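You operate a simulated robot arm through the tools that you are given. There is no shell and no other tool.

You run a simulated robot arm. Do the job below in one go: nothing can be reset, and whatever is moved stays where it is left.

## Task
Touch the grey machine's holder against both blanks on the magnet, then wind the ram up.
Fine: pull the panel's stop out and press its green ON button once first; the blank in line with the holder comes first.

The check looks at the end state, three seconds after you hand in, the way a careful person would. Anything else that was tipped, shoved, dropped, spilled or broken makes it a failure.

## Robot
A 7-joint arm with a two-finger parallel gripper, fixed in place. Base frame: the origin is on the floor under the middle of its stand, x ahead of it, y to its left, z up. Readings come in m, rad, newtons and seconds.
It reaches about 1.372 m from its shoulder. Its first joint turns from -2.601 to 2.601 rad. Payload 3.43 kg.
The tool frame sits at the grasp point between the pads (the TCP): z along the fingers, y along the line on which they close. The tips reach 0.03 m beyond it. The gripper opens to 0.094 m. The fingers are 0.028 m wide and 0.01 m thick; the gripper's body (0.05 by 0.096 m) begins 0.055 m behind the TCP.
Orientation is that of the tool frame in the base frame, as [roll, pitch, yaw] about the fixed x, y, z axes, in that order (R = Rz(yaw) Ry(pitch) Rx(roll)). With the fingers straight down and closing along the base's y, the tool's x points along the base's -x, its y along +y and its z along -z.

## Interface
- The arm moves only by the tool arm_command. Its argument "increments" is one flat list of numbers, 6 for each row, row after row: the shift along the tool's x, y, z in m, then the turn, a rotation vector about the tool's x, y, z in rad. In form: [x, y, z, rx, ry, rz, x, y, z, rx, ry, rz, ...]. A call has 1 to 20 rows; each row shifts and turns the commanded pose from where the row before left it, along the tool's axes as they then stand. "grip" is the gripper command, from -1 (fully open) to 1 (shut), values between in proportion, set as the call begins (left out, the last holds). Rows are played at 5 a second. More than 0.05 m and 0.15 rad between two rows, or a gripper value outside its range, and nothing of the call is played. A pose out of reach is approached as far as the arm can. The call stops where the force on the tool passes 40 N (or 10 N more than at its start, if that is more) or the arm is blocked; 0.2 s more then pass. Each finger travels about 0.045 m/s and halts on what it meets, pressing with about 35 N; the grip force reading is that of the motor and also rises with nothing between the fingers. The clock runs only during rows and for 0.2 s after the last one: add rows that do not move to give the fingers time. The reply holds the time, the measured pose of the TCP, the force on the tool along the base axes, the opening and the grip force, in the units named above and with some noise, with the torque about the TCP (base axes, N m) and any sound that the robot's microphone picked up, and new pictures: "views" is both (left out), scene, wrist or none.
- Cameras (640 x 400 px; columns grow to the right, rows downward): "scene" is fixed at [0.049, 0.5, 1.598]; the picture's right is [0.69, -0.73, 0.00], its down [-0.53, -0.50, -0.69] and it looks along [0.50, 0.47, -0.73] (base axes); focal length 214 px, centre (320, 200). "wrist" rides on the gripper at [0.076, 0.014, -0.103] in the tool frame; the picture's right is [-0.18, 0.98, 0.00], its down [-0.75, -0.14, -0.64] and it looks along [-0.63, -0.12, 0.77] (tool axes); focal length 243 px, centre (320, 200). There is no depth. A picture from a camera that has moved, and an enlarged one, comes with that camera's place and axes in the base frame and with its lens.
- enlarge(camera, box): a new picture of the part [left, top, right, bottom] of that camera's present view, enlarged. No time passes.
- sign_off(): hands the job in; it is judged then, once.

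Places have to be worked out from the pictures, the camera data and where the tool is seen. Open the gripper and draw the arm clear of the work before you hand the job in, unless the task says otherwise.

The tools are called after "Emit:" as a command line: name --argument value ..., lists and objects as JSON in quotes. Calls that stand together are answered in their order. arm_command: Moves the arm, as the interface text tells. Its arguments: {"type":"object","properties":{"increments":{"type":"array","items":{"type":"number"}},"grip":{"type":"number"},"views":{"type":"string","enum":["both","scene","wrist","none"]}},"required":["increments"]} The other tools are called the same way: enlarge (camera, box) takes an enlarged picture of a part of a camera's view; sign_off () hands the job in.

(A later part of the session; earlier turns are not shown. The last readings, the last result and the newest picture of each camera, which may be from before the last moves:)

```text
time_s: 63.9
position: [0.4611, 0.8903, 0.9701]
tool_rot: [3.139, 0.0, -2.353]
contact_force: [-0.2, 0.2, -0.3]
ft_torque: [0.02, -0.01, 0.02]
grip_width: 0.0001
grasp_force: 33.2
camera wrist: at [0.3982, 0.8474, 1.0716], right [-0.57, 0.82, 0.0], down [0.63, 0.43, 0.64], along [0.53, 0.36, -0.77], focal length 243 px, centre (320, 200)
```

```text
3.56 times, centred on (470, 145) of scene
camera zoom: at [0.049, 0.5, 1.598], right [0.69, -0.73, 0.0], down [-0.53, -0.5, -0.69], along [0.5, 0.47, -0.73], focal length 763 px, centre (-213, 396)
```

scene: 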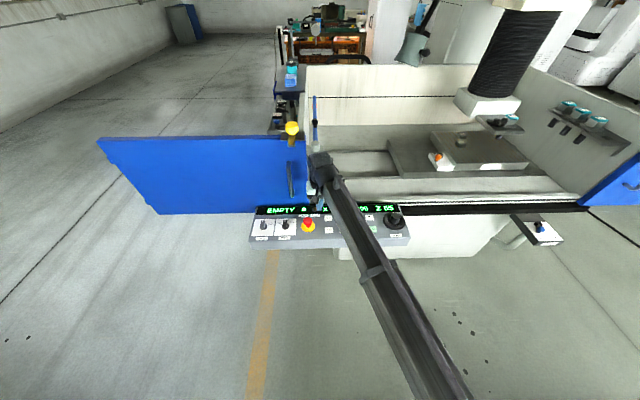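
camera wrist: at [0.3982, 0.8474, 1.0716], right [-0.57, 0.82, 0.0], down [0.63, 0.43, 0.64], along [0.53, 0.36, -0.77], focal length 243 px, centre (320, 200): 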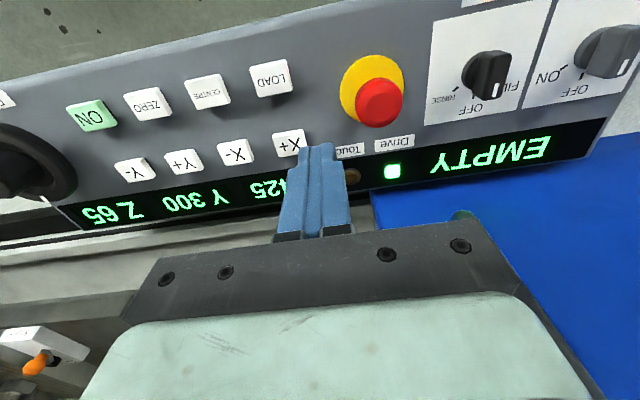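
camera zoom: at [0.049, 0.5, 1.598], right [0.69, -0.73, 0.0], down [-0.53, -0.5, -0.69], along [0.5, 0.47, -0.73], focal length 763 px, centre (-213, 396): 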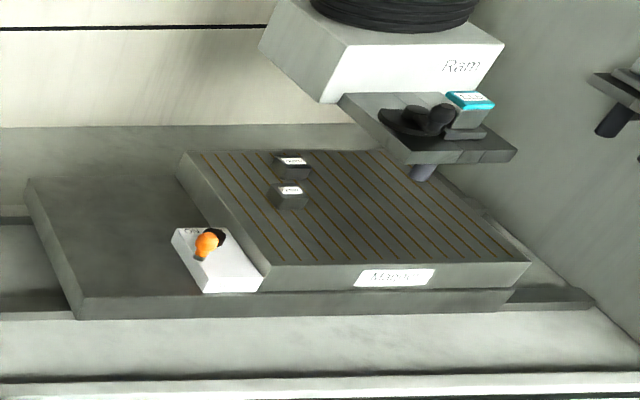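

X is 425 and still running, so the tap latched the jog (or the key is stuck). I'll reposition above X+ while watching whether it stops by itself.

Emit:
arm_command --increments '[-0.02, -0.02, 0.04, 0, 0, 0, -0.02, -0.02, 0.035, 0, 0, 0]' --views "both"

Emit:
enlarge --camera "wrist" --box '[150, 90, 420, 230]'

Emit:
enlarge --camera "scene" --box '[300, 185, 420, 255]'

Emit:
enlarge --camera "scene" --box '[380, 90, 560, 200]'

```text
time_s: 64.5
position: [0.5172, 0.8901, 0.8947]
tool_rot: [3.138, 0.0, -2.354]
contact_force: [0.4, 0.3, 0.4]
ft_torque: [-0.01, 0.02, -0.01]
grip_width: 0.0
grasp_force: 33.6
camera wrist: at [0.4533, 0.8458, 0.9963], right [-0.57, 0.82, 0.0], down [0.63, 0.43, 0.64], along [0.53, 0.37, -0.77], focal length 243 px, centre (320, 200)
```

scene: 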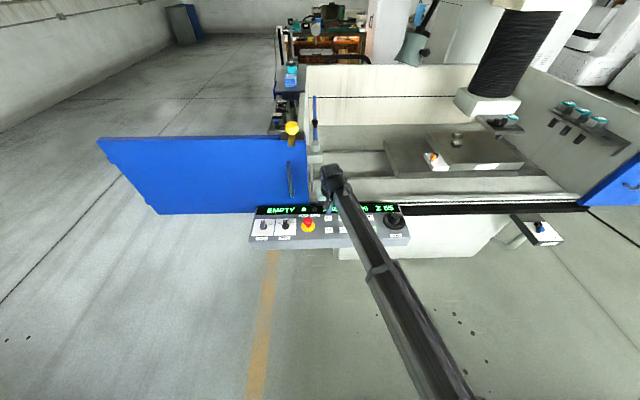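
wrist: 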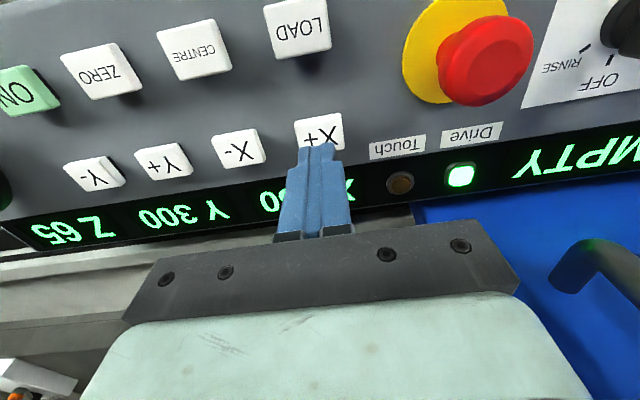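

```text
2.37 times, centred on (285, 160) of wrist
camera zoom: at [0.4533, 0.8458, 0.9963], right [-0.57, 0.82, 0.0], down [0.63, 0.43, 0.64], along [0.53, 0.37, -0.77], focal length 575 px, centre (403, 295)
```

zoom: 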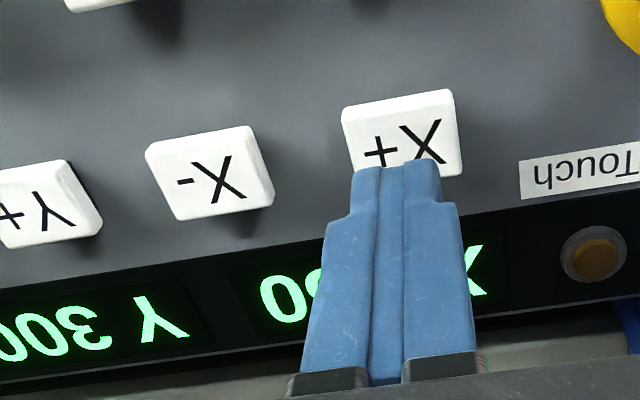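

```text
5.33 times, centred on (360, 220) of scene
camera zoom: at [0.049, 0.5, 1.598], right [0.69, -0.73, 0.0], down [-0.53, -0.5, -0.69], along [0.5, 0.47, -0.73], focal length 1144 px, centre (107, 93)
```

zoom: 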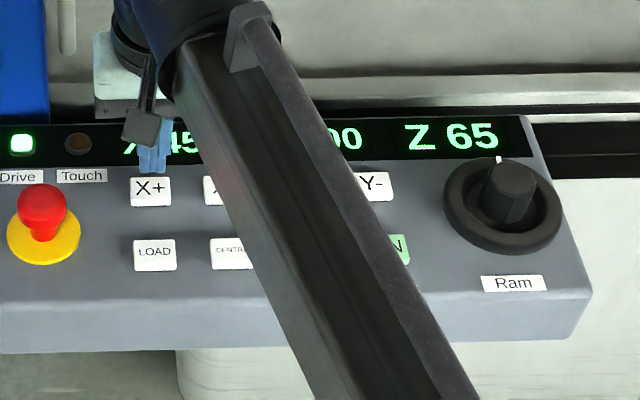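

```text
3.56 times, centred on (470, 145) of scene
camera zoom: at [0.049, 0.5, 1.598], right [0.69, -0.73, 0.0], down [-0.53, -0.5, -0.69], along [0.5, 0.47, -0.73], focal length 763 px, centre (-213, 396)
```

zoom: 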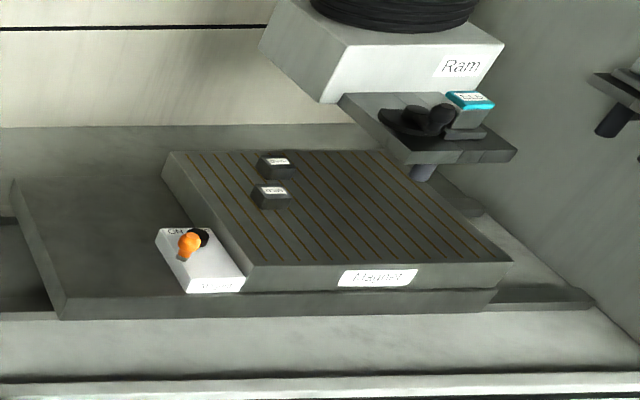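

X is at 450 now. I'll wait a moment to see if it has stopped.

Emit:
arm_command --increments '[0, 0, 0, 0, 0, 0, 0, 0, 0, 0, 0, 0]' --views "scene"

Emit:
enlarge --camera "scene" --box '[300, 185, 420, 255]'

Emit:
enlarge --camera "scene" --box '[380, 90, 560, 200]'

```text
time_s: 65.1
position: [0.5164, 0.8899, 0.8935]
tool_rot: [3.138, -0.002, -2.355]
contact_force: [-0.1, 0.7, -0.5]
ft_torque: [0.0, 0.01, 0.02]
grip_width: 0.0002
grasp_force: 33.6
```

scene: 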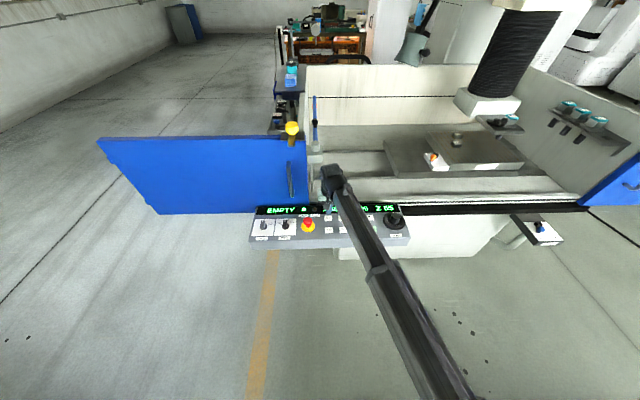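

```text
5.33 times, centred on (360, 220) of scene
camera zoom: at [0.049, 0.5, 1.598], right [0.69, -0.73, 0.0], down [-0.53, -0.5, -0.69], along [0.5, 0.47, -0.73], focal length 1144 px, centre (107, 93)
```

zoom: 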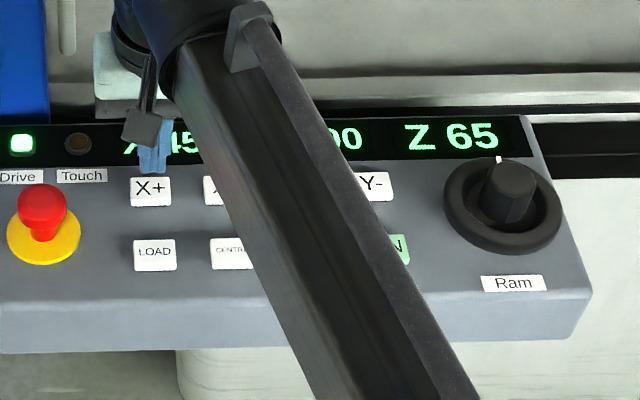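

```text
3.56 times, centred on (470, 145) of scene
camera zoom: at [0.049, 0.5, 1.598], right [0.69, -0.73, 0.0], down [-0.53, -0.5, -0.69], along [0.5, 0.47, -0.73], focal length 763 px, centre (-213, 396)
```

zoom: 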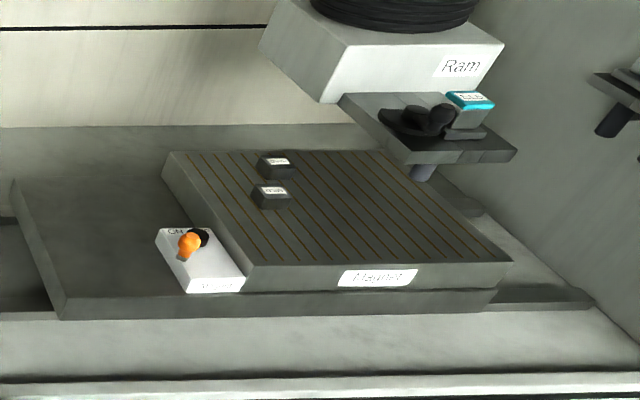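

X stopped by itself at 450, and earlier X- stopped at 200: so one press runs the axis until its travel limit – or until the holder touches something. That explains the first press (tip low at Z 95) stopping near 275 beside MILD. So the touch is made sideways with the ram down; I'll go back to the wheel to lower the ram to Z 95 again, here at X 450 well clear of the blanks.

Emit:
arm_command --increments '[0, 0, -0.04, 0, 0, 0, 0, 0, -0.04, 0, 0, 0, 0.0052, -0.0411, 0, 0, 0, 0, 0.0052, -0.0411, 0, 0, 0, 0, 0.0052, -0.0411, 0, 0, 0, 0, 0.0052, -0.0411, 0, 0, 0, 0, 0.0052, -0.0411, 0, 0, 0, 0, 0.0052, -0.0411, 0, 0, 0, 0, 0.0052, -0.0411, 0, 0, 0, 0, 0, 0, 0, 0, 0, 0.1, 0, 0, 0, 0, 0, 0.1, 0, 0, 0, 0, 0, 0]' --grip -0.6 --views "both"

Emit:
enlarge --camera "scene" --box '[240, 185, 420, 255]'

Emit:
enlarge --camera "scene" --box '[420, 90, 560, 190]'

```text
time_s: 67.7
position: [0.6969, 0.6618, 0.9756]
tool_rot: [3.137, 0.0, -2.554]
contact_force: [0.1, 0.2, -0.5]
ft_torque: [-0.01, -0.01, 0.06]
grip_width: 0.0752
grasp_force: 0.1
camera wrist: at [0.6256, 0.632, 1.0765], right [-0.39, 0.92, 0.0], down [0.71, 0.3, 0.64], along [0.59, 0.25, -0.77], focal length 243 px, centre (320, 200)
```

scene: 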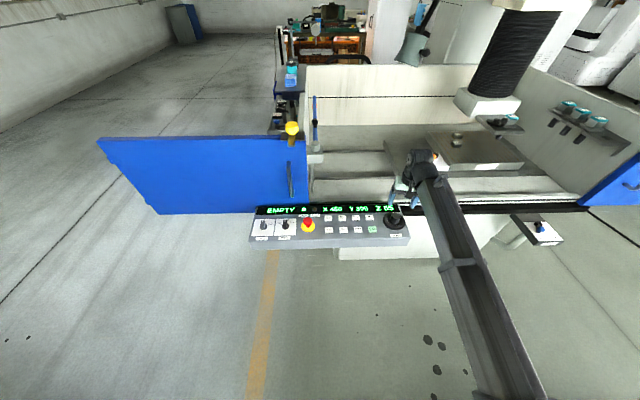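
wrist: 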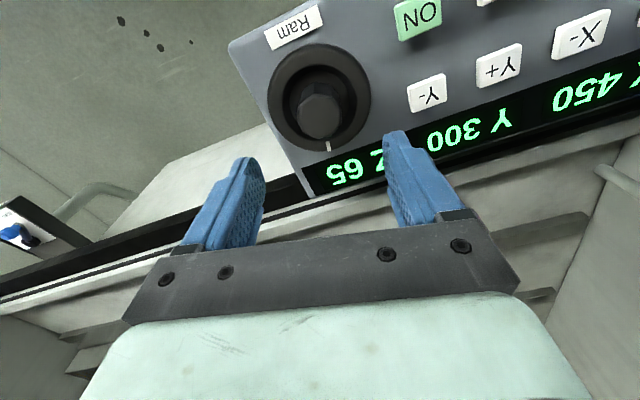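

```text
3.56 times, centred on (330, 220) of scene
camera zoom: at [0.049, 0.5, 1.598], right [0.69, -0.73, 0.0], down [-0.53, -0.5, -0.69], along [0.5, 0.47, -0.73], focal length 763 px, centre (284, 129)
```

zoom: 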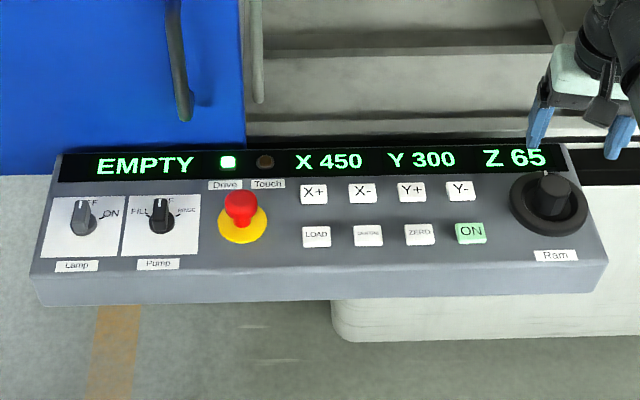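

```text
4.00 times, centred on (490, 140) of scene
camera zoom: at [0.049, 0.5, 1.598], right [0.69, -0.73, 0.0], down [-0.53, -0.5, -0.69], along [0.5, 0.47, -0.73], focal length 858 px, centre (-360, 440)
```

zoom: 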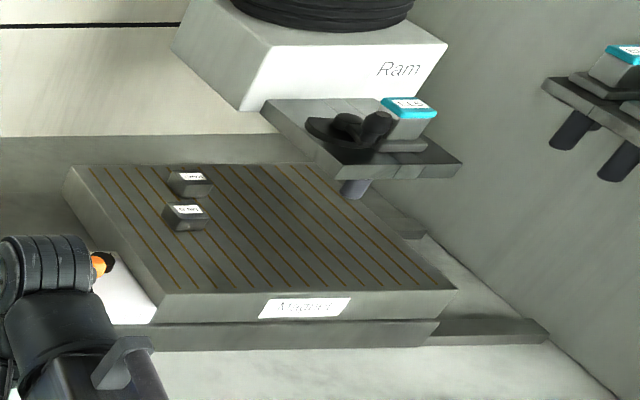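

Display confirms X 450, Y 300, Z 65, with the electrode over bare magnet. I'll centre on the knob, descend and grip it.

Emit:
arm_command --increments '[0.0028, 0.001, 0.03, 0, 0, 0, 0, 0, 0.03, 0, 0, 0, 0, 0, 0.015, 0, 0, 0, 0, 0, 0.0105, 0, 0, 0, 0, 0, 0, 0, 0, 0]' --views "none"

Emit:
arm_command --increments '[0, 0, 0, 0, 0, 0, 0, 0, 0, 0, 0, 0, 0, 0, 0, 0, 0, 0, 0, 0, 0, 0, 0, 0]' --grip 0.9 --views "wrist"

```text
time_s: 68.9
position: [0.6928, 0.6611, 0.8899]
tool_rot: [3.139, 0.0, -2.554]
contact_force: [0.2, 0.3, -0.3]
ft_torque: [0.01, 0.01, -0.01]
grip_width: 0.0751
grasp_force: 0.0
```

```text
time_s: 69.9
position: [0.6945, 0.6604, 0.8903]
tool_rot: [3.14, 0.0, -2.555]
contact_force: [4.9, -6.9, -0.5]
ft_torque: [-0.25, -0.25, -0.02]
grip_width: 0.037
grasp_force: 44.7
camera wrist: at [0.623, 0.6304, 0.9912], right [-0.39, 0.92, 0.0], down [0.71, 0.3, 0.64], along [0.59, 0.25, -0.77], focal length 243 px, centre (320, 200)
```

wrist: 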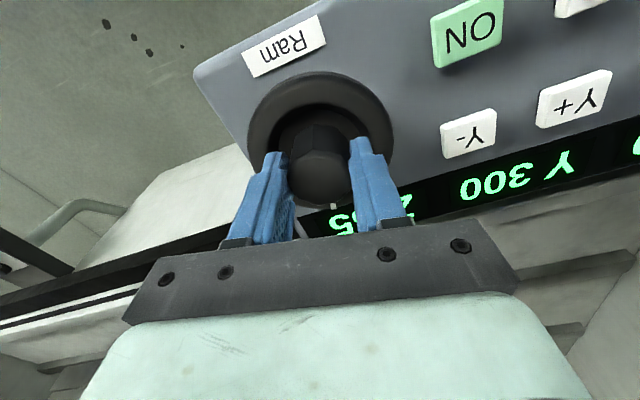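

Gripped. I'll wind down clockwise 1.3 rad (≈24 mm) while the electrode is over the bare magnet, then read Z.

Emit:
arm_command --increments '[0, 0, 0, 0, 0, 0.1, 0, 0, 0, 0, 0, 0.1, 0, 0, 0, 0, 0, 0.1, 0, 0, 0, 0, 0, 0.1, 0, 0, 0, 0, 0, 0.1, 0, 0, 0, 0, 0, 0.1, 0, 0, 0, 0, 0, 0.1, 0, 0, 0, 0, 0, 0.1, 0, 0, 0, 0, 0, 0.1, 0, 0, 0, 0, 0, 0.1, 0, 0, 0, 0, 0, 0.1, 0, 0, 0, 0, 0, 0.1, 0, 0, 0, 0, 0, 0.1, 0, 0, 0, 0, 0, 0]' --views "both"

Emit:
enlarge --camera "scene" --box '[420, 90, 560, 190]'

```text
time_s: 72.9
position: [0.6934, 0.6638, 0.8894]
tool_rot: [3.135, -0.002, 2.426]
contact_force: [17.4, 20.0, 14.8]
ft_torque: [0.06, -0.98, -0.01]
grip_width: 0.0368
grasp_force: 45.2
camera wrist: at [0.6458, 0.7229, 0.9914], right [0.78, 0.62, 0.01], down [0.48, -0.61, 0.64], along [0.4, -0.5, -0.77], focal length 243 px, centre (320, 200)
```

scene: 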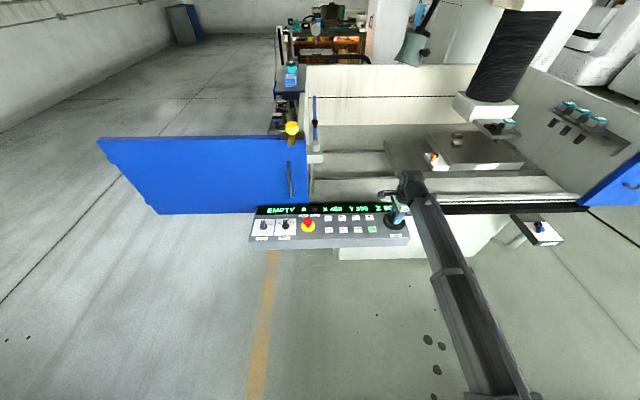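
wrist: 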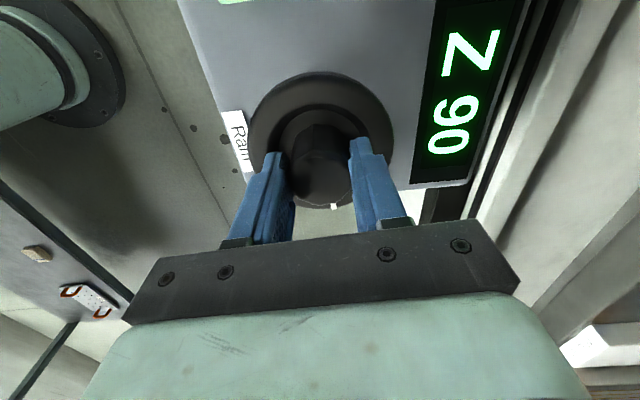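

```text
4.00 times, centred on (490, 140) of scene
camera zoom: at [0.049, 0.5, 1.598], right [0.69, -0.73, 0.0], down [-0.53, -0.5, -0.69], along [0.5, 0.47, -0.73], focal length 858 px, centre (-360, 440)
```

zoom: 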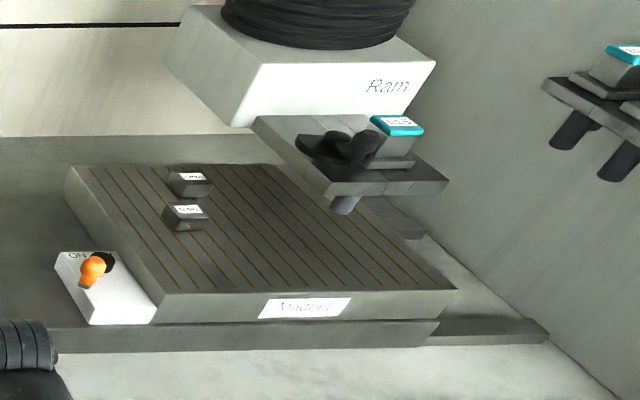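

Z reads 90. I'll ease the small side load (2 mm shift) and wind down another ~0.3 rad to reach Z≈95 like at the start.

Emit:
arm_command --increments '[0, 0.0025, -0.001, 0, 0, 0, 0, 0, 0, 0, 0, 0.08, 0, 0, 0, 0, 0, 0.08, 0, 0, 0, 0, 0, 0.08, 0, 0, 0, 0, 0, 0.08, 0, 0, 0, 0, 0, 0]' --views "both"

Emit:
enlarge --camera "scene" --box '[460, 105, 520, 150]'

```text
time_s: 74.3
position: [0.6953, 0.6633, 0.8893]
tool_rot: [-3.138, -0.003, 2.105]
contact_force: [9.3, 10.8, -6.6]
ft_torque: [1.0, -0.09, -0.02]
grip_width: 0.0368
grasp_force: 45.4
camera wrist: at [0.6684, 0.7361, 0.9912], right [0.94, 0.34, 0.0], down [0.27, -0.72, 0.64], along [0.22, -0.6, -0.77], focal length 243 px, centre (320, 200)
```

scene: 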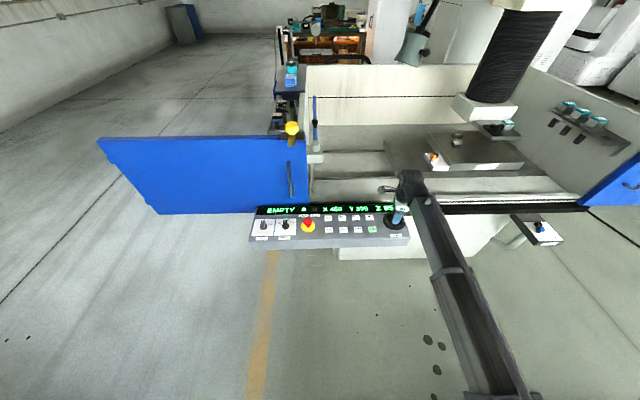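
wrist: 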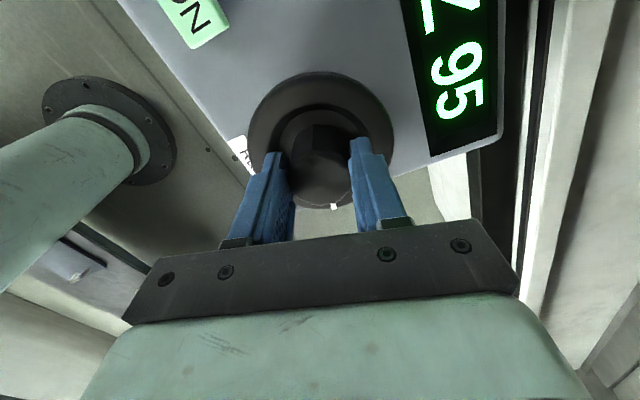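

```text
8.89 times, centred on (490, 128) of scene
camera zoom: at [0.049, 0.5, 1.598], right [0.69, -0.73, 0.0], down [-0.53, -0.5, -0.69], along [0.5, 0.47, -0.73], focal length 1906 px, centre (-1191, 844)
```

zoom: 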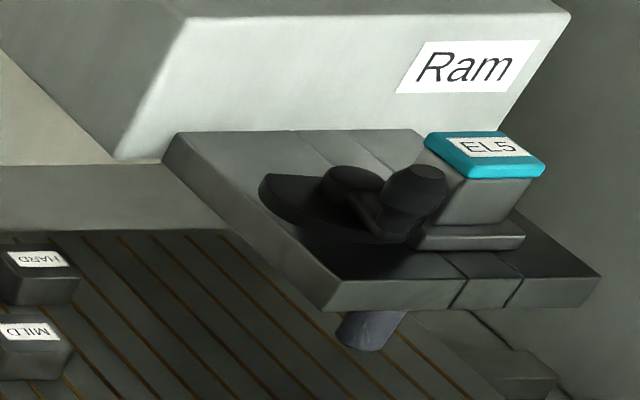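

Z is back at 95. I'll release the wheel, lift, turn the hand back and return above X- with closed fingers.

Emit:
arm_command --increments '[0, 0, 0, 0, 0, 0, 0, 0, 0, 0, 0, 0, 0, 0, 0, 0, 0, 0, 0, 0, 0, 0, 0, 0, 0, 0, -0.04, 0, 0, 0, 0, 0, -0.04, 0, 0, 0, 0, 0, 0, 0, 0, -0.1435, 0, 0, 0, 0, 0, -0.1435, 0, 0, 0, 0, 0, -0.1435, 0, 0, 0, 0, 0, -0.1435, 0, 0, 0, 0, 0, -0.1435, 0, 0, 0, 0, 0, -0.1435, 0, 0, 0, 0, 0, -0.1435, 0, 0, 0, 0, 0, -0.1435, 0, 0, 0, 0, 0, -0.1435, 0, 0, 0, 0, 0, -0.1435, 0, 0, 0, 0, 0, -0.1435]' --grip -0.6 --views "none"

Emit:
arm_command --increments '[0.003, 0.0377, 0, 0, 0, 0, 0.003, 0.0377, 0, 0, 0, 0, 0.003, 0.0377, 0, 0, 0, 0, 0.003, 0.0377, 0, 0, 0, 0, 0.003, 0.0377, 0, 0, 0, 0, 0.003, 0.0377, 0, 0, 0, 0, 0, 0, 0, 0, 0, -0.1225, 0, 0, 0, 0, 0, -0.1225, 0, 0, 0, 0, 0, 0]' --grip 1.0 --views "both"

Emit:
enlarge --camera "wrist" --box '[220, 60, 420, 220]'

Emit:
enlarge --camera "scene" --box '[420, 90, 560, 190]'

```text
time_s: 77.9
position: [0.6949, 0.6619, 0.9695]
tool_rot: [3.137, -0.001, -2.594]
contact_force: [-1.4, 0.5, -0.1]
ft_torque: [0.0, -0.02, 0.03]
grip_width: 0.0754
grasp_force: 0.1
```

```text
time_s: 79.9
position: [0.5618, 0.847, 0.9722]
tool_rot: [3.138, -0.001, -2.352]
contact_force: [0.4, -0.2, 0.1]
ft_torque: [-0.02, 0.01, 0.02]
grip_width: 0.0
grasp_force: 33.1
camera wrist: at [0.4985, 0.8023, 1.0734], right [-0.57, 0.82, 0.0], down [0.63, 0.44, 0.64], along [0.53, 0.37, -0.77], focal length 243 px, centre (320, 200)
```

scene: 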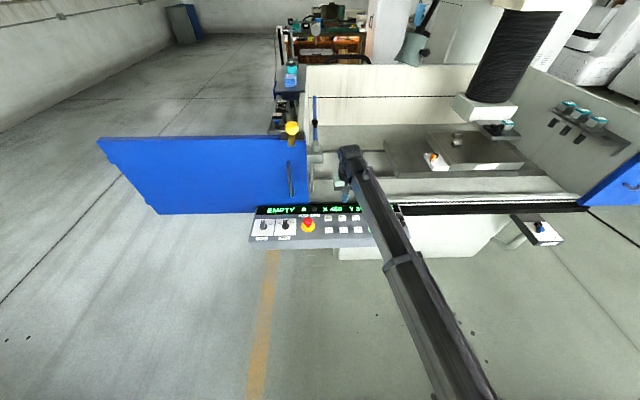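
wrist: 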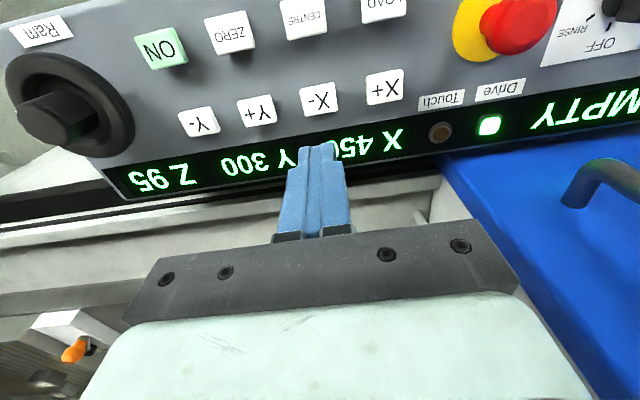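

```text
2.50 times, centred on (320, 140) of wrist
camera zoom: at [0.4985, 0.8023, 1.0734], right [-0.57, 0.82, 0.0], down [0.63, 0.44, 0.64], along [0.53, 0.37, -0.77], focal length 606 px, centre (320, 350)
```

zoom: 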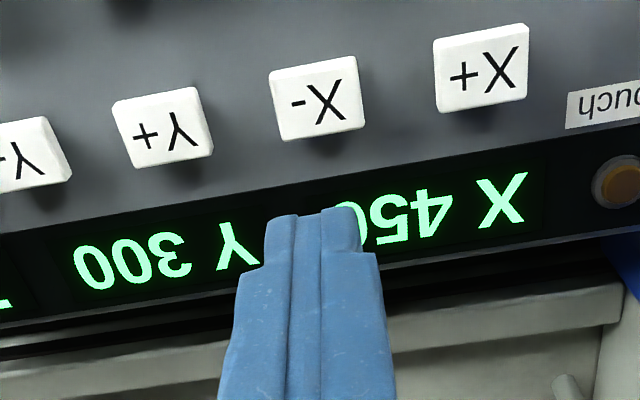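

```text
4.00 times, centred on (490, 140) of scene
camera zoom: at [0.049, 0.5, 1.598], right [0.69, -0.73, 0.0], down [-0.53, -0.5, -0.69], along [0.5, 0.47, -0.73], focal length 858 px, centre (-360, 440)
```

zoom: 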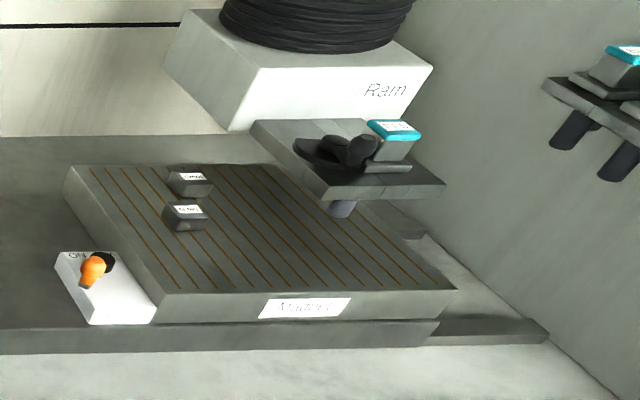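

All set: X 450, Z 95, X- under the pointer. I'll hover and press X- once, then follow the table in short looks to see where and why it stops.

Emit:
arm_command --increments '[0, 0, 0.04, 0, 0, 0, 0, 0, 0.04, 0, 0, 0, 0, 0, 0.022, 0, 0, 0, 0, 0, 0, 0, 0, 0]' --views "none"

Emit:
arm_command --increments '[0, 0, 0.006, 0, 0, 0, 0, 0, 0.005, 0, 0, 0, 0, 0, -0.011, 0, 0, 0, 0, 0, -0.02, 0, 0, 0, 0, 0, 0, 0, 0, 0]' --views "scene"

Emit:
enlarge --camera "scene" --box '[300, 185, 420, 255]'

Emit:
enlarge --camera "scene" --box '[420, 90, 560, 190]'

```text
time_s: 80.9
position: [0.5626, 0.8448, 0.8697]
tool_rot: [3.138, -0.002, -2.35]
contact_force: [0.1, 0.2, 0.6]
ft_torque: [-0.02, -0.02, -0.01]
grip_width: 0.0
grasp_force: 32.9
```

```text
time_s: 82.1
position: [0.563, 0.8455, 0.8901]
tool_rot: [3.138, 0.002, -2.351]
contact_force: [-0.1, 0.1, -0.1]
ft_torque: [0.02, -0.01, -0.03]
grip_width: 0.0
grasp_force: 32.9
heard: click
```

scene: 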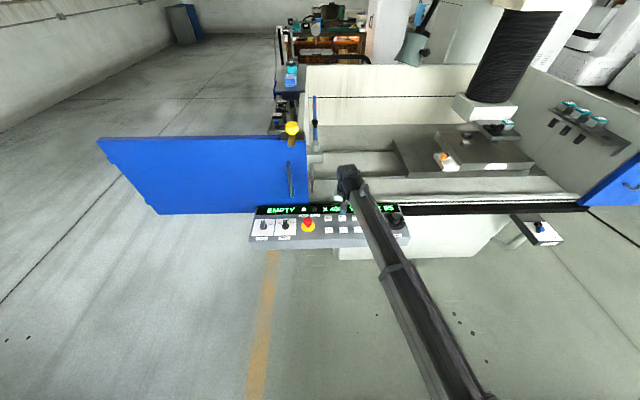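

```text
5.33 times, centred on (360, 220) of scene
camera zoom: at [0.049, 0.5, 1.598], right [0.69, -0.73, 0.0], down [-0.53, -0.5, -0.69], along [0.5, 0.47, -0.73], focal length 1144 px, centre (107, 93)
```

zoom: 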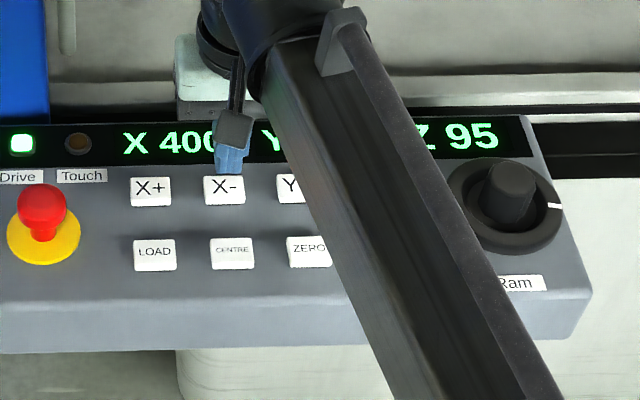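

```text
4.00 times, centred on (490, 140) of scene
camera zoom: at [0.049, 0.5, 1.598], right [0.69, -0.73, 0.0], down [-0.53, -0.5, -0.69], along [0.5, 0.47, -0.73], focal length 858 px, centre (-360, 440)
```

zoom: 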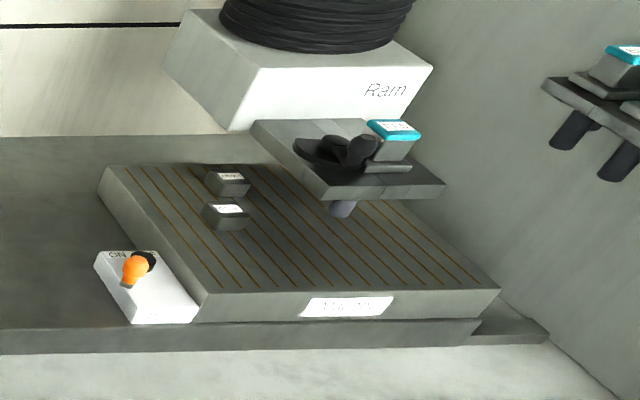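

The table is travelling (X 400). I'll let it run in short intervals.

Emit:
arm_command --increments '[0, 0, 0, 0, 0, 0, 0, 0, 0, 0, 0, 0, 0, 0, 0, 0, 0, 0]' --views "none"

Emit:
arm_command --increments '[0, 0, 0, 0, 0, 0]' --views "scene"

Emit:
enlarge --camera "scene" --box '[300, 185, 420, 255]'

Emit:
enlarge --camera "scene" --box '[465, 115, 525, 160]'

```text
time_s: 82.9
position: [0.5633, 0.8459, 0.8899]
tool_rot: [3.138, -0.001, -2.351]
contact_force: [-0.3, -0.9, 0.0]
ft_torque: [-0.01, 0.02, -0.04]
grip_width: 0.0
grasp_force: 32.9
```

```text
time_s: 83.3
position: [0.563, 0.8471, 0.8895]
tool_rot: [3.136, 0.0, -2.351]
contact_force: [-1.1, -0.1, 0.1]
ft_torque: [-0.03, 0.0, -0.01]
grip_width: 0.0
grasp_force: 33.6
```

scene: 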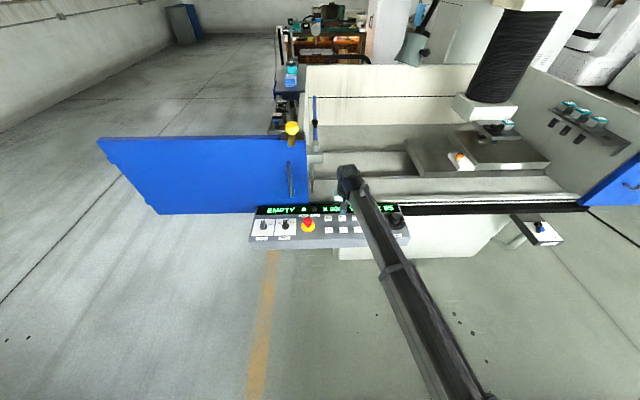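

```text
5.33 times, centred on (360, 220) of scene
camera zoom: at [0.049, 0.5, 1.598], right [0.69, -0.73, 0.0], down [-0.53, -0.5, -0.69], along [0.5, 0.47, -0.73], focal length 1144 px, centre (107, 93)
```

zoom: 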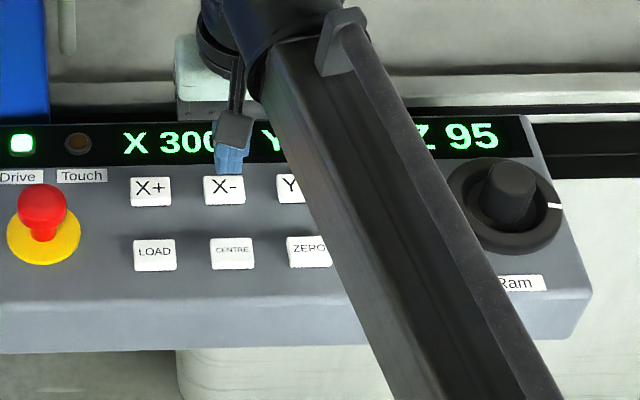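

```text
8.89 times, centred on (495, 138) of scene
camera zoom: at [0.049, 0.5, 1.598], right [0.69, -0.73, 0.0], down [-0.53, -0.5, -0.69], along [0.5, 0.47, -0.73], focal length 1906 px, centre (-1236, 756)
```

zoom: 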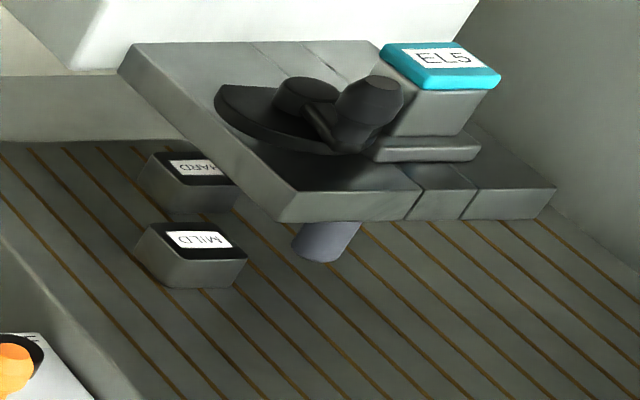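

X≈305 now, about 4 cm from the contact. Next short interval with a close look at the lamp and the gap.

Emit:
arm_command --increments '[0, 0, 0, 0, 0, 0]' --views "scene"

Emit:
enlarge --camera "scene" --box '[300, 185, 420, 255]'

Emit:
enlarge --camera "scene" --box '[465, 115, 525, 160]'

```text
time_s: 83.7
position: [0.5621, 0.8463, 0.8907]
tool_rot: [3.138, 0.0, -2.353]
contact_force: [0.4, -0.5, -0.4]
ft_torque: [-0.01, -0.01, -0.03]
grip_width: 0.0
grasp_force: 32.9
```

scene: 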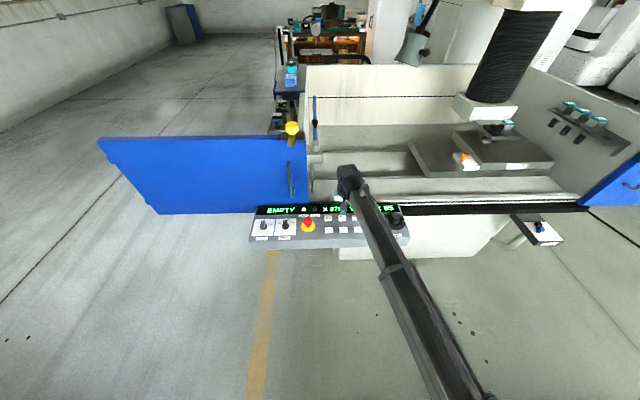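

```text
5.33 times, centred on (360, 220) of scene
camera zoom: at [0.049, 0.5, 1.598], right [0.69, -0.73, 0.0], down [-0.53, -0.5, -0.69], along [0.5, 0.47, -0.73], focal length 1144 px, centre (107, 93)
```

zoom: 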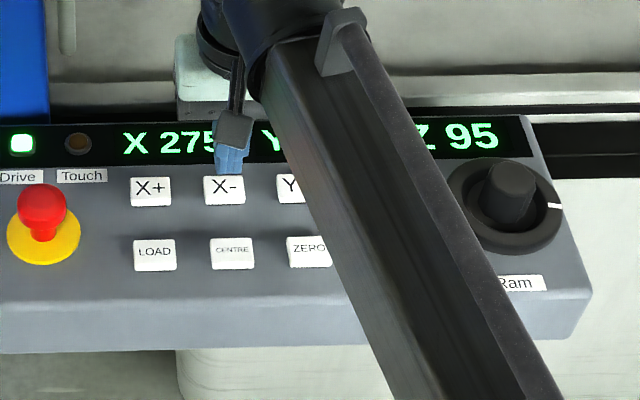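

```text
8.89 times, centred on (495, 138) of scene
camera zoom: at [0.049, 0.5, 1.598], right [0.69, -0.73, 0.0], down [-0.53, -0.5, -0.69], along [0.5, 0.47, -0.73], focal length 1906 px, centre (-1236, 756)
```

zoom: 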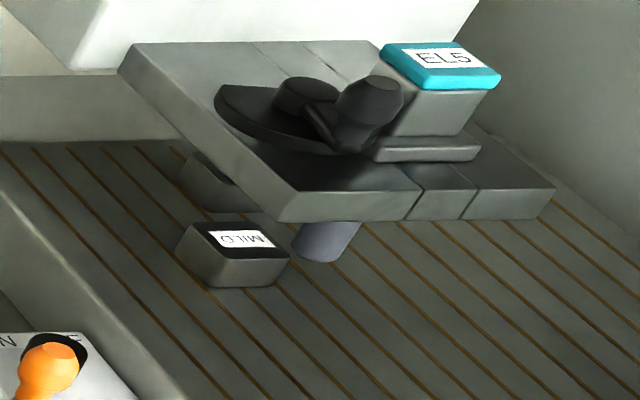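

Still closing (X≈279, no lamp yet). One more short interval.

Emit:
arm_command --increments '[0, 0, 0, 0, 0, 0]' --views "both"

Emit:
enlarge --camera "scene" --box '[300, 185, 420, 255]'

Emit:
enlarge --camera "scene" --box '[465, 115, 525, 160]'

```text
time_s: 84.1
position: [0.5625, 0.846, 0.8892]
tool_rot: [3.139, 0.001, -2.35]
contact_force: [0.8, 0.4, -0.4]
ft_torque: [-0.03, -0.03, 0.03]
grip_width: 0.0002
grasp_force: 33.1
camera wrist: at [0.4988, 0.8019, 0.9914], right [-0.57, 0.82, 0.0], down [0.63, 0.43, 0.64], along [0.53, 0.37, -0.77], focal length 243 px, centre (320, 200)
```

scene: 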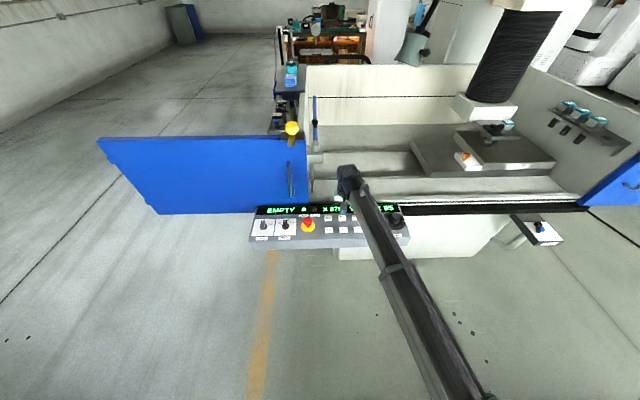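
wrist: 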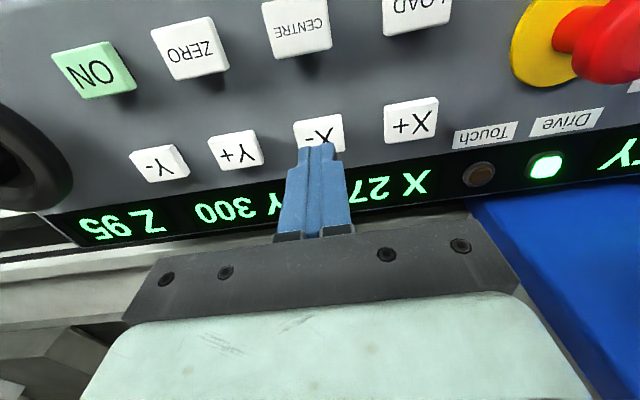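

```text
5.33 times, centred on (360, 220) of scene
camera zoom: at [0.049, 0.5, 1.598], right [0.69, -0.73, 0.0], down [-0.53, -0.5, -0.69], along [0.5, 0.47, -0.73], focal length 1144 px, centre (107, 93)
```

zoom: 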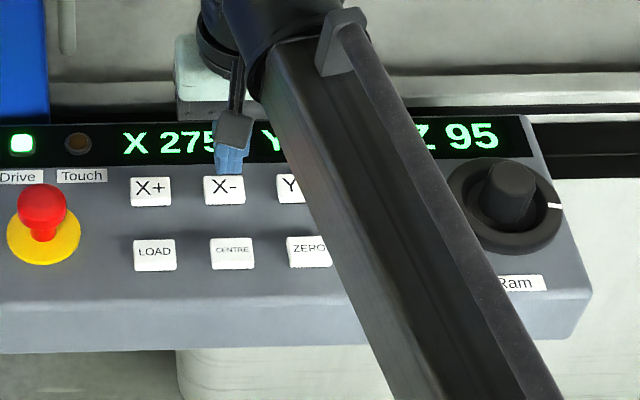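

```text
8.89 times, centred on (495, 138) of scene
camera zoom: at [0.049, 0.5, 1.598], right [0.69, -0.73, 0.0], down [-0.53, -0.5, -0.69], along [0.5, 0.47, -0.73], focal length 1906 px, centre (-1236, 756)
```

zoom: 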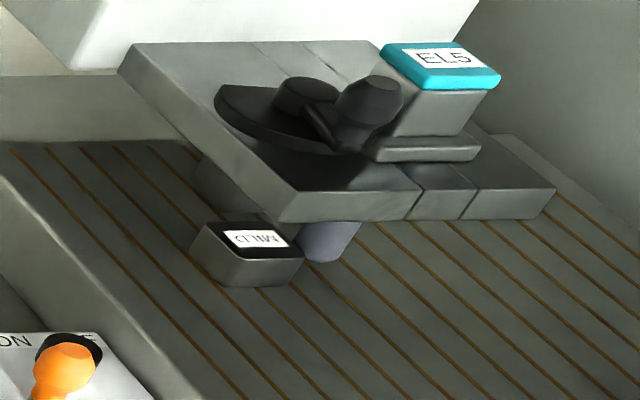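

The table is now at X≈269, tip nearly at MILD's side. Another short interval.

Emit:
arm_command --increments '[0, 0, 0, 0, 0, 0]' --views "both"

Emit:
enlarge --camera "wrist" --box '[340, 100, 640, 230]'

Emit:
enlarge --camera "scene" --box '[465, 115, 525, 160]'

```text
time_s: 84.5
position: [0.5616, 0.8462, 0.8893]
tool_rot: [3.138, 0.0, -2.351]
contact_force: [-0.5, -0.7, -0.1]
ft_torque: [0.01, 0.0, -0.01]
grip_width: 0.0
grasp_force: 33.0
camera wrist: at [0.4988, 0.8019, 0.9914], right [-0.57, 0.82, 0.0], down [0.63, 0.43, 0.64], along [0.53, 0.37, -0.77], focal length 243 px, centre (320, 200)
```

scene: 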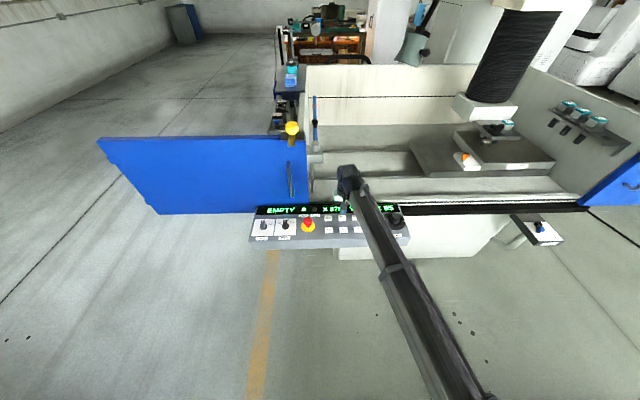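
wrist: 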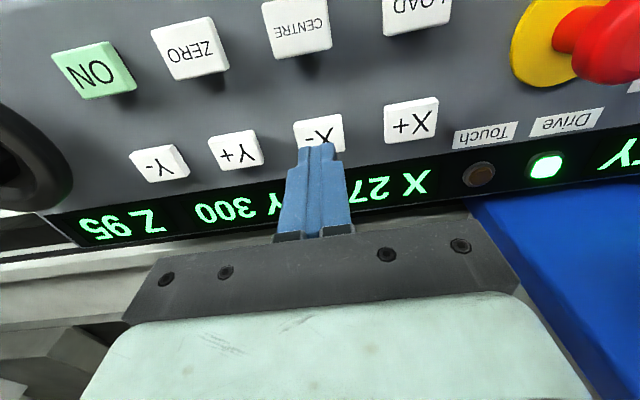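

```text
2.13 times, centred on (490, 165) of wrist
camera zoom: at [0.4988, 0.8019, 0.9914], right [-0.57, 0.82, 0.0], down [0.63, 0.43, 0.64], along [0.53, 0.37, -0.77], focal length 518 px, centre (-43, 275)
```

zoom: 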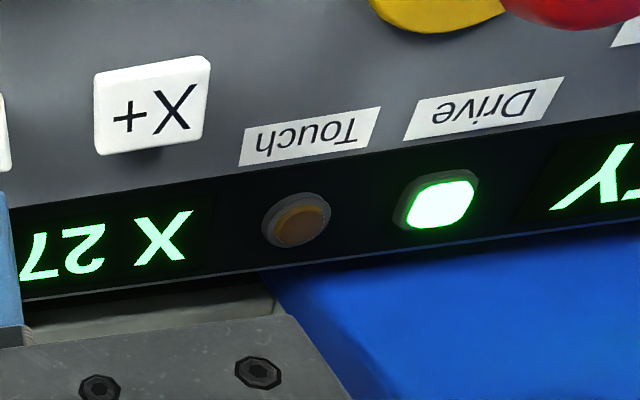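

```text
8.89 times, centred on (495, 138) of scene
camera zoom: at [0.049, 0.5, 1.598], right [0.69, -0.73, 0.0], down [-0.53, -0.5, -0.69], along [0.5, 0.47, -0.73], focal length 1906 px, centre (-1236, 756)
```

zoom: 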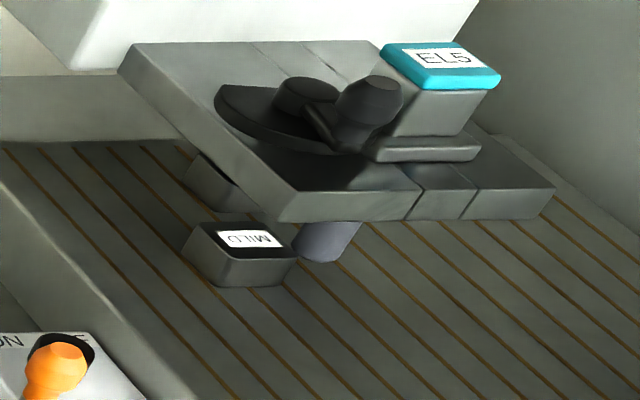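

Now clear: the table ran on to contact and then automatically backed off to X 275 – so MILD has been touched (twice) and not displaced. HARD sits behind, nearly straight behind the electrode at this X, so Y+ should run it onto HARD's front face. I'll move over to Y+.

Emit:
arm_command --increments '[0, -0.031, -0.02, 0, 0, 0, 0, -0.031, -0.02, 0, 0, 0, 0, 0, 0, 0, 0, 0]' --views "both"

Emit:
enlarge --camera "wrist" --box '[220, 60, 420, 220]'

Emit:
enlarge --camera "scene" --box '[465, 115, 525, 160]'

```text
time_s: 85.3
position: [0.607, 0.8009, 0.9291]
tool_rot: [3.139, 0.0, -2.35]
contact_force: [0.2, 0.6, -0.3]
ft_torque: [0.0, -0.01, 0.01]
grip_width: 0.0
grasp_force: 32.7
camera wrist: at [0.5436, 0.7575, 1.0307], right [-0.57, 0.82, 0.0], down [0.63, 0.43, 0.64], along [0.53, 0.37, -0.77], focal length 243 px, centre (320, 200)
```

scene: 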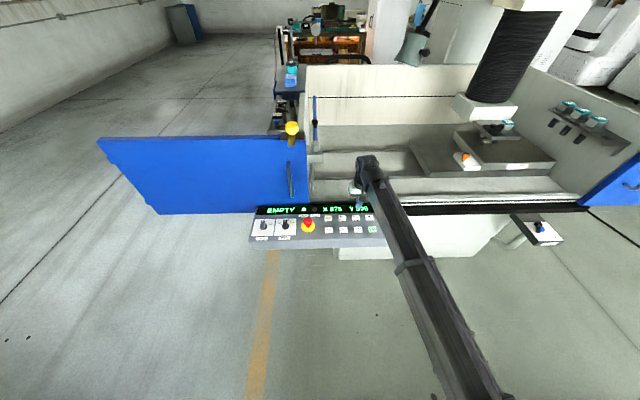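
wrist: 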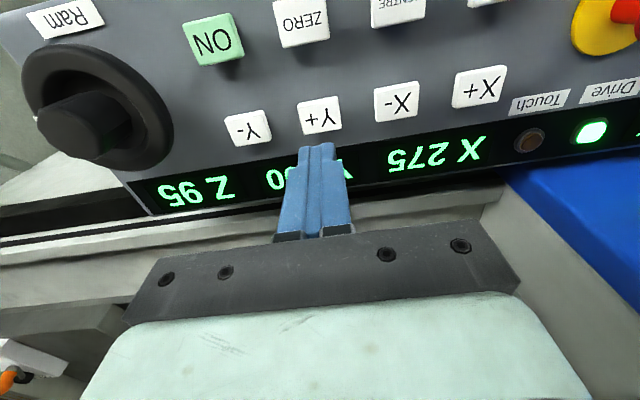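

```text
2.50 times, centred on (320, 140) of wrist
camera zoom: at [0.5436, 0.7575, 1.0307], right [-0.57, 0.82, 0.0], down [0.63, 0.43, 0.64], along [0.53, 0.37, -0.77], focal length 606 px, centre (320, 350)
```

zoom: 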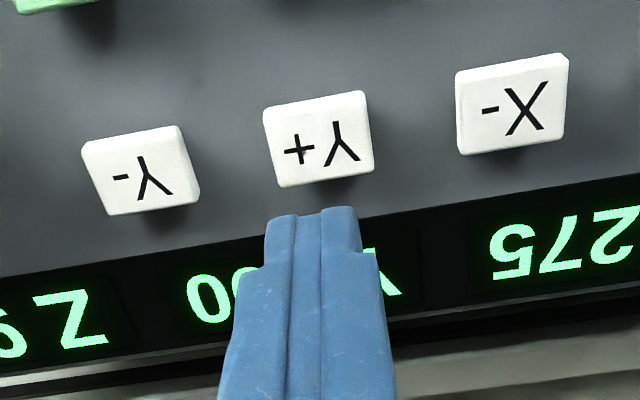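

```text
8.89 times, centred on (495, 138) of scene
camera zoom: at [0.049, 0.5, 1.598], right [0.69, -0.73, 0.0], down [-0.53, -0.5, -0.69], along [0.5, 0.47, -0.73], focal length 1906 px, centre (-1236, 756)
```

zoom: 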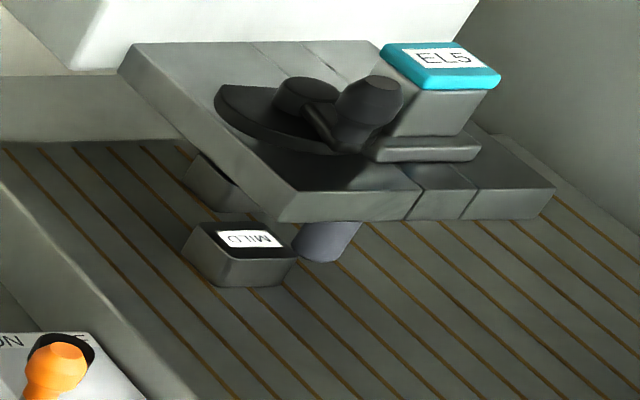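

X holds at 275 and the pointer is centred on Y+. I'll press Y+ once with the same stroke and watch the table.

Emit:
arm_command --increments '[0, 0, 0.03, 0, 0, 0, 0, 0, 0.029, 0, 0, 0, 0, 0, 0, 0, 0, 0]' --views "none"

Emit:
arm_command --increments '[0, 0, 0.006, 0, 0, 0, 0, 0, 0.005, 0, 0, 0, 0, 0, -0.011, 0, 0, 0]' --views "both"

Emit:
enlarge --camera "scene" --box '[440, 110, 540, 185]'

Emit:
enlarge --camera "scene" --box '[290, 190, 410, 250]'

```text
time_s: 86.1
position: [0.6071, 0.8031, 0.8707]
tool_rot: [3.138, 0.0, -2.35]
contact_force: [0.4, -0.2, -0.3]
ft_torque: [0.0, 0.04, -0.01]
grip_width: 0.0
grasp_force: 33.0
```

```text
time_s: 86.9
position: [0.6064, 0.8035, 0.869]
tool_rot: [3.139, -0.001, -2.351]
contact_force: [0.0, 0.5, 0.4]
ft_torque: [0.02, 0.0, 0.03]
grip_width: 0.0001
grasp_force: 33.2
heard: click
camera wrist: at [0.5429, 0.7585, 0.9712], right [-0.57, 0.82, 0.0], down [0.63, 0.43, 0.64], along [0.53, 0.37, -0.77], focal length 243 px, centre (320, 200)
```

scene: 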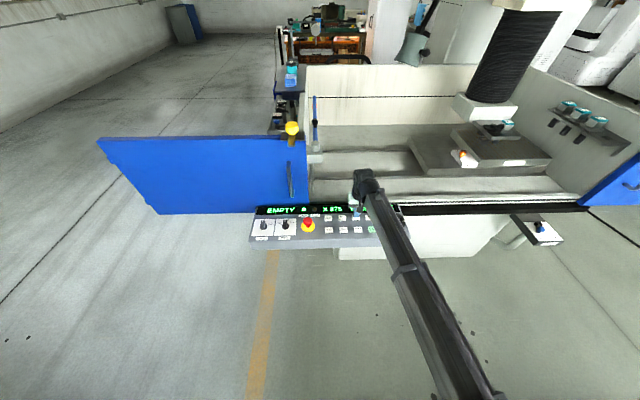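
wrist: 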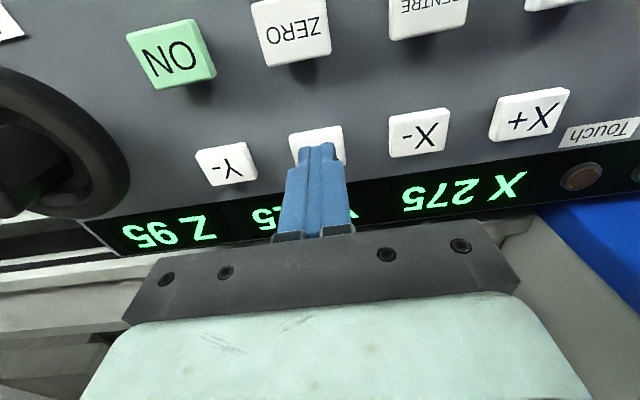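

```text
5.33 times, centred on (490, 148) of scene
camera zoom: at [0.049, 0.5, 1.598], right [0.69, -0.73, 0.0], down [-0.53, -0.5, -0.69], along [0.5, 0.47, -0.73], focal length 1144 px, centre (-587, 480)
```

zoom: 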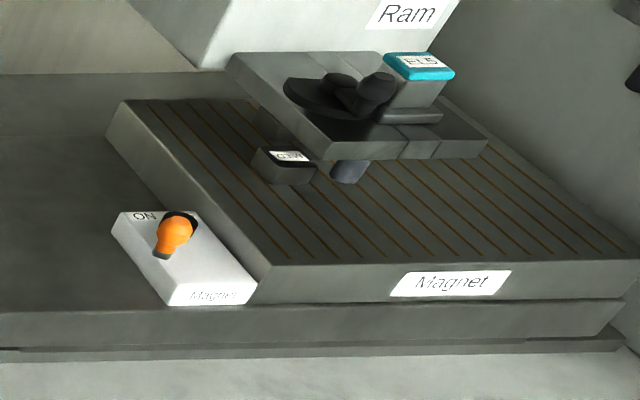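

```text
5.33 times, centred on (350, 220) of scene
camera zoom: at [0.049, 0.5, 1.598], right [0.69, -0.73, 0.0], down [-0.53, -0.5, -0.69], along [0.5, 0.47, -0.73], focal length 1144 px, centre (160, 93)
```

zoom: 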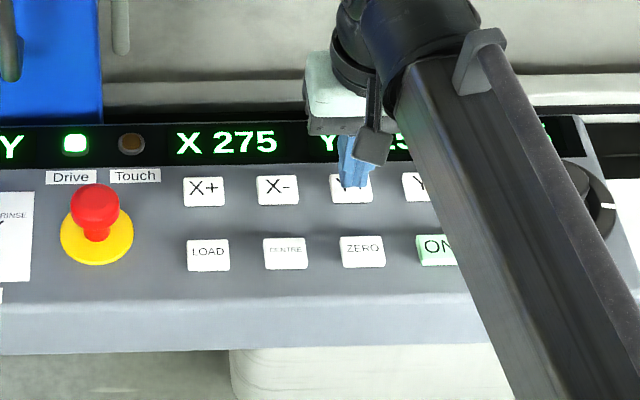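

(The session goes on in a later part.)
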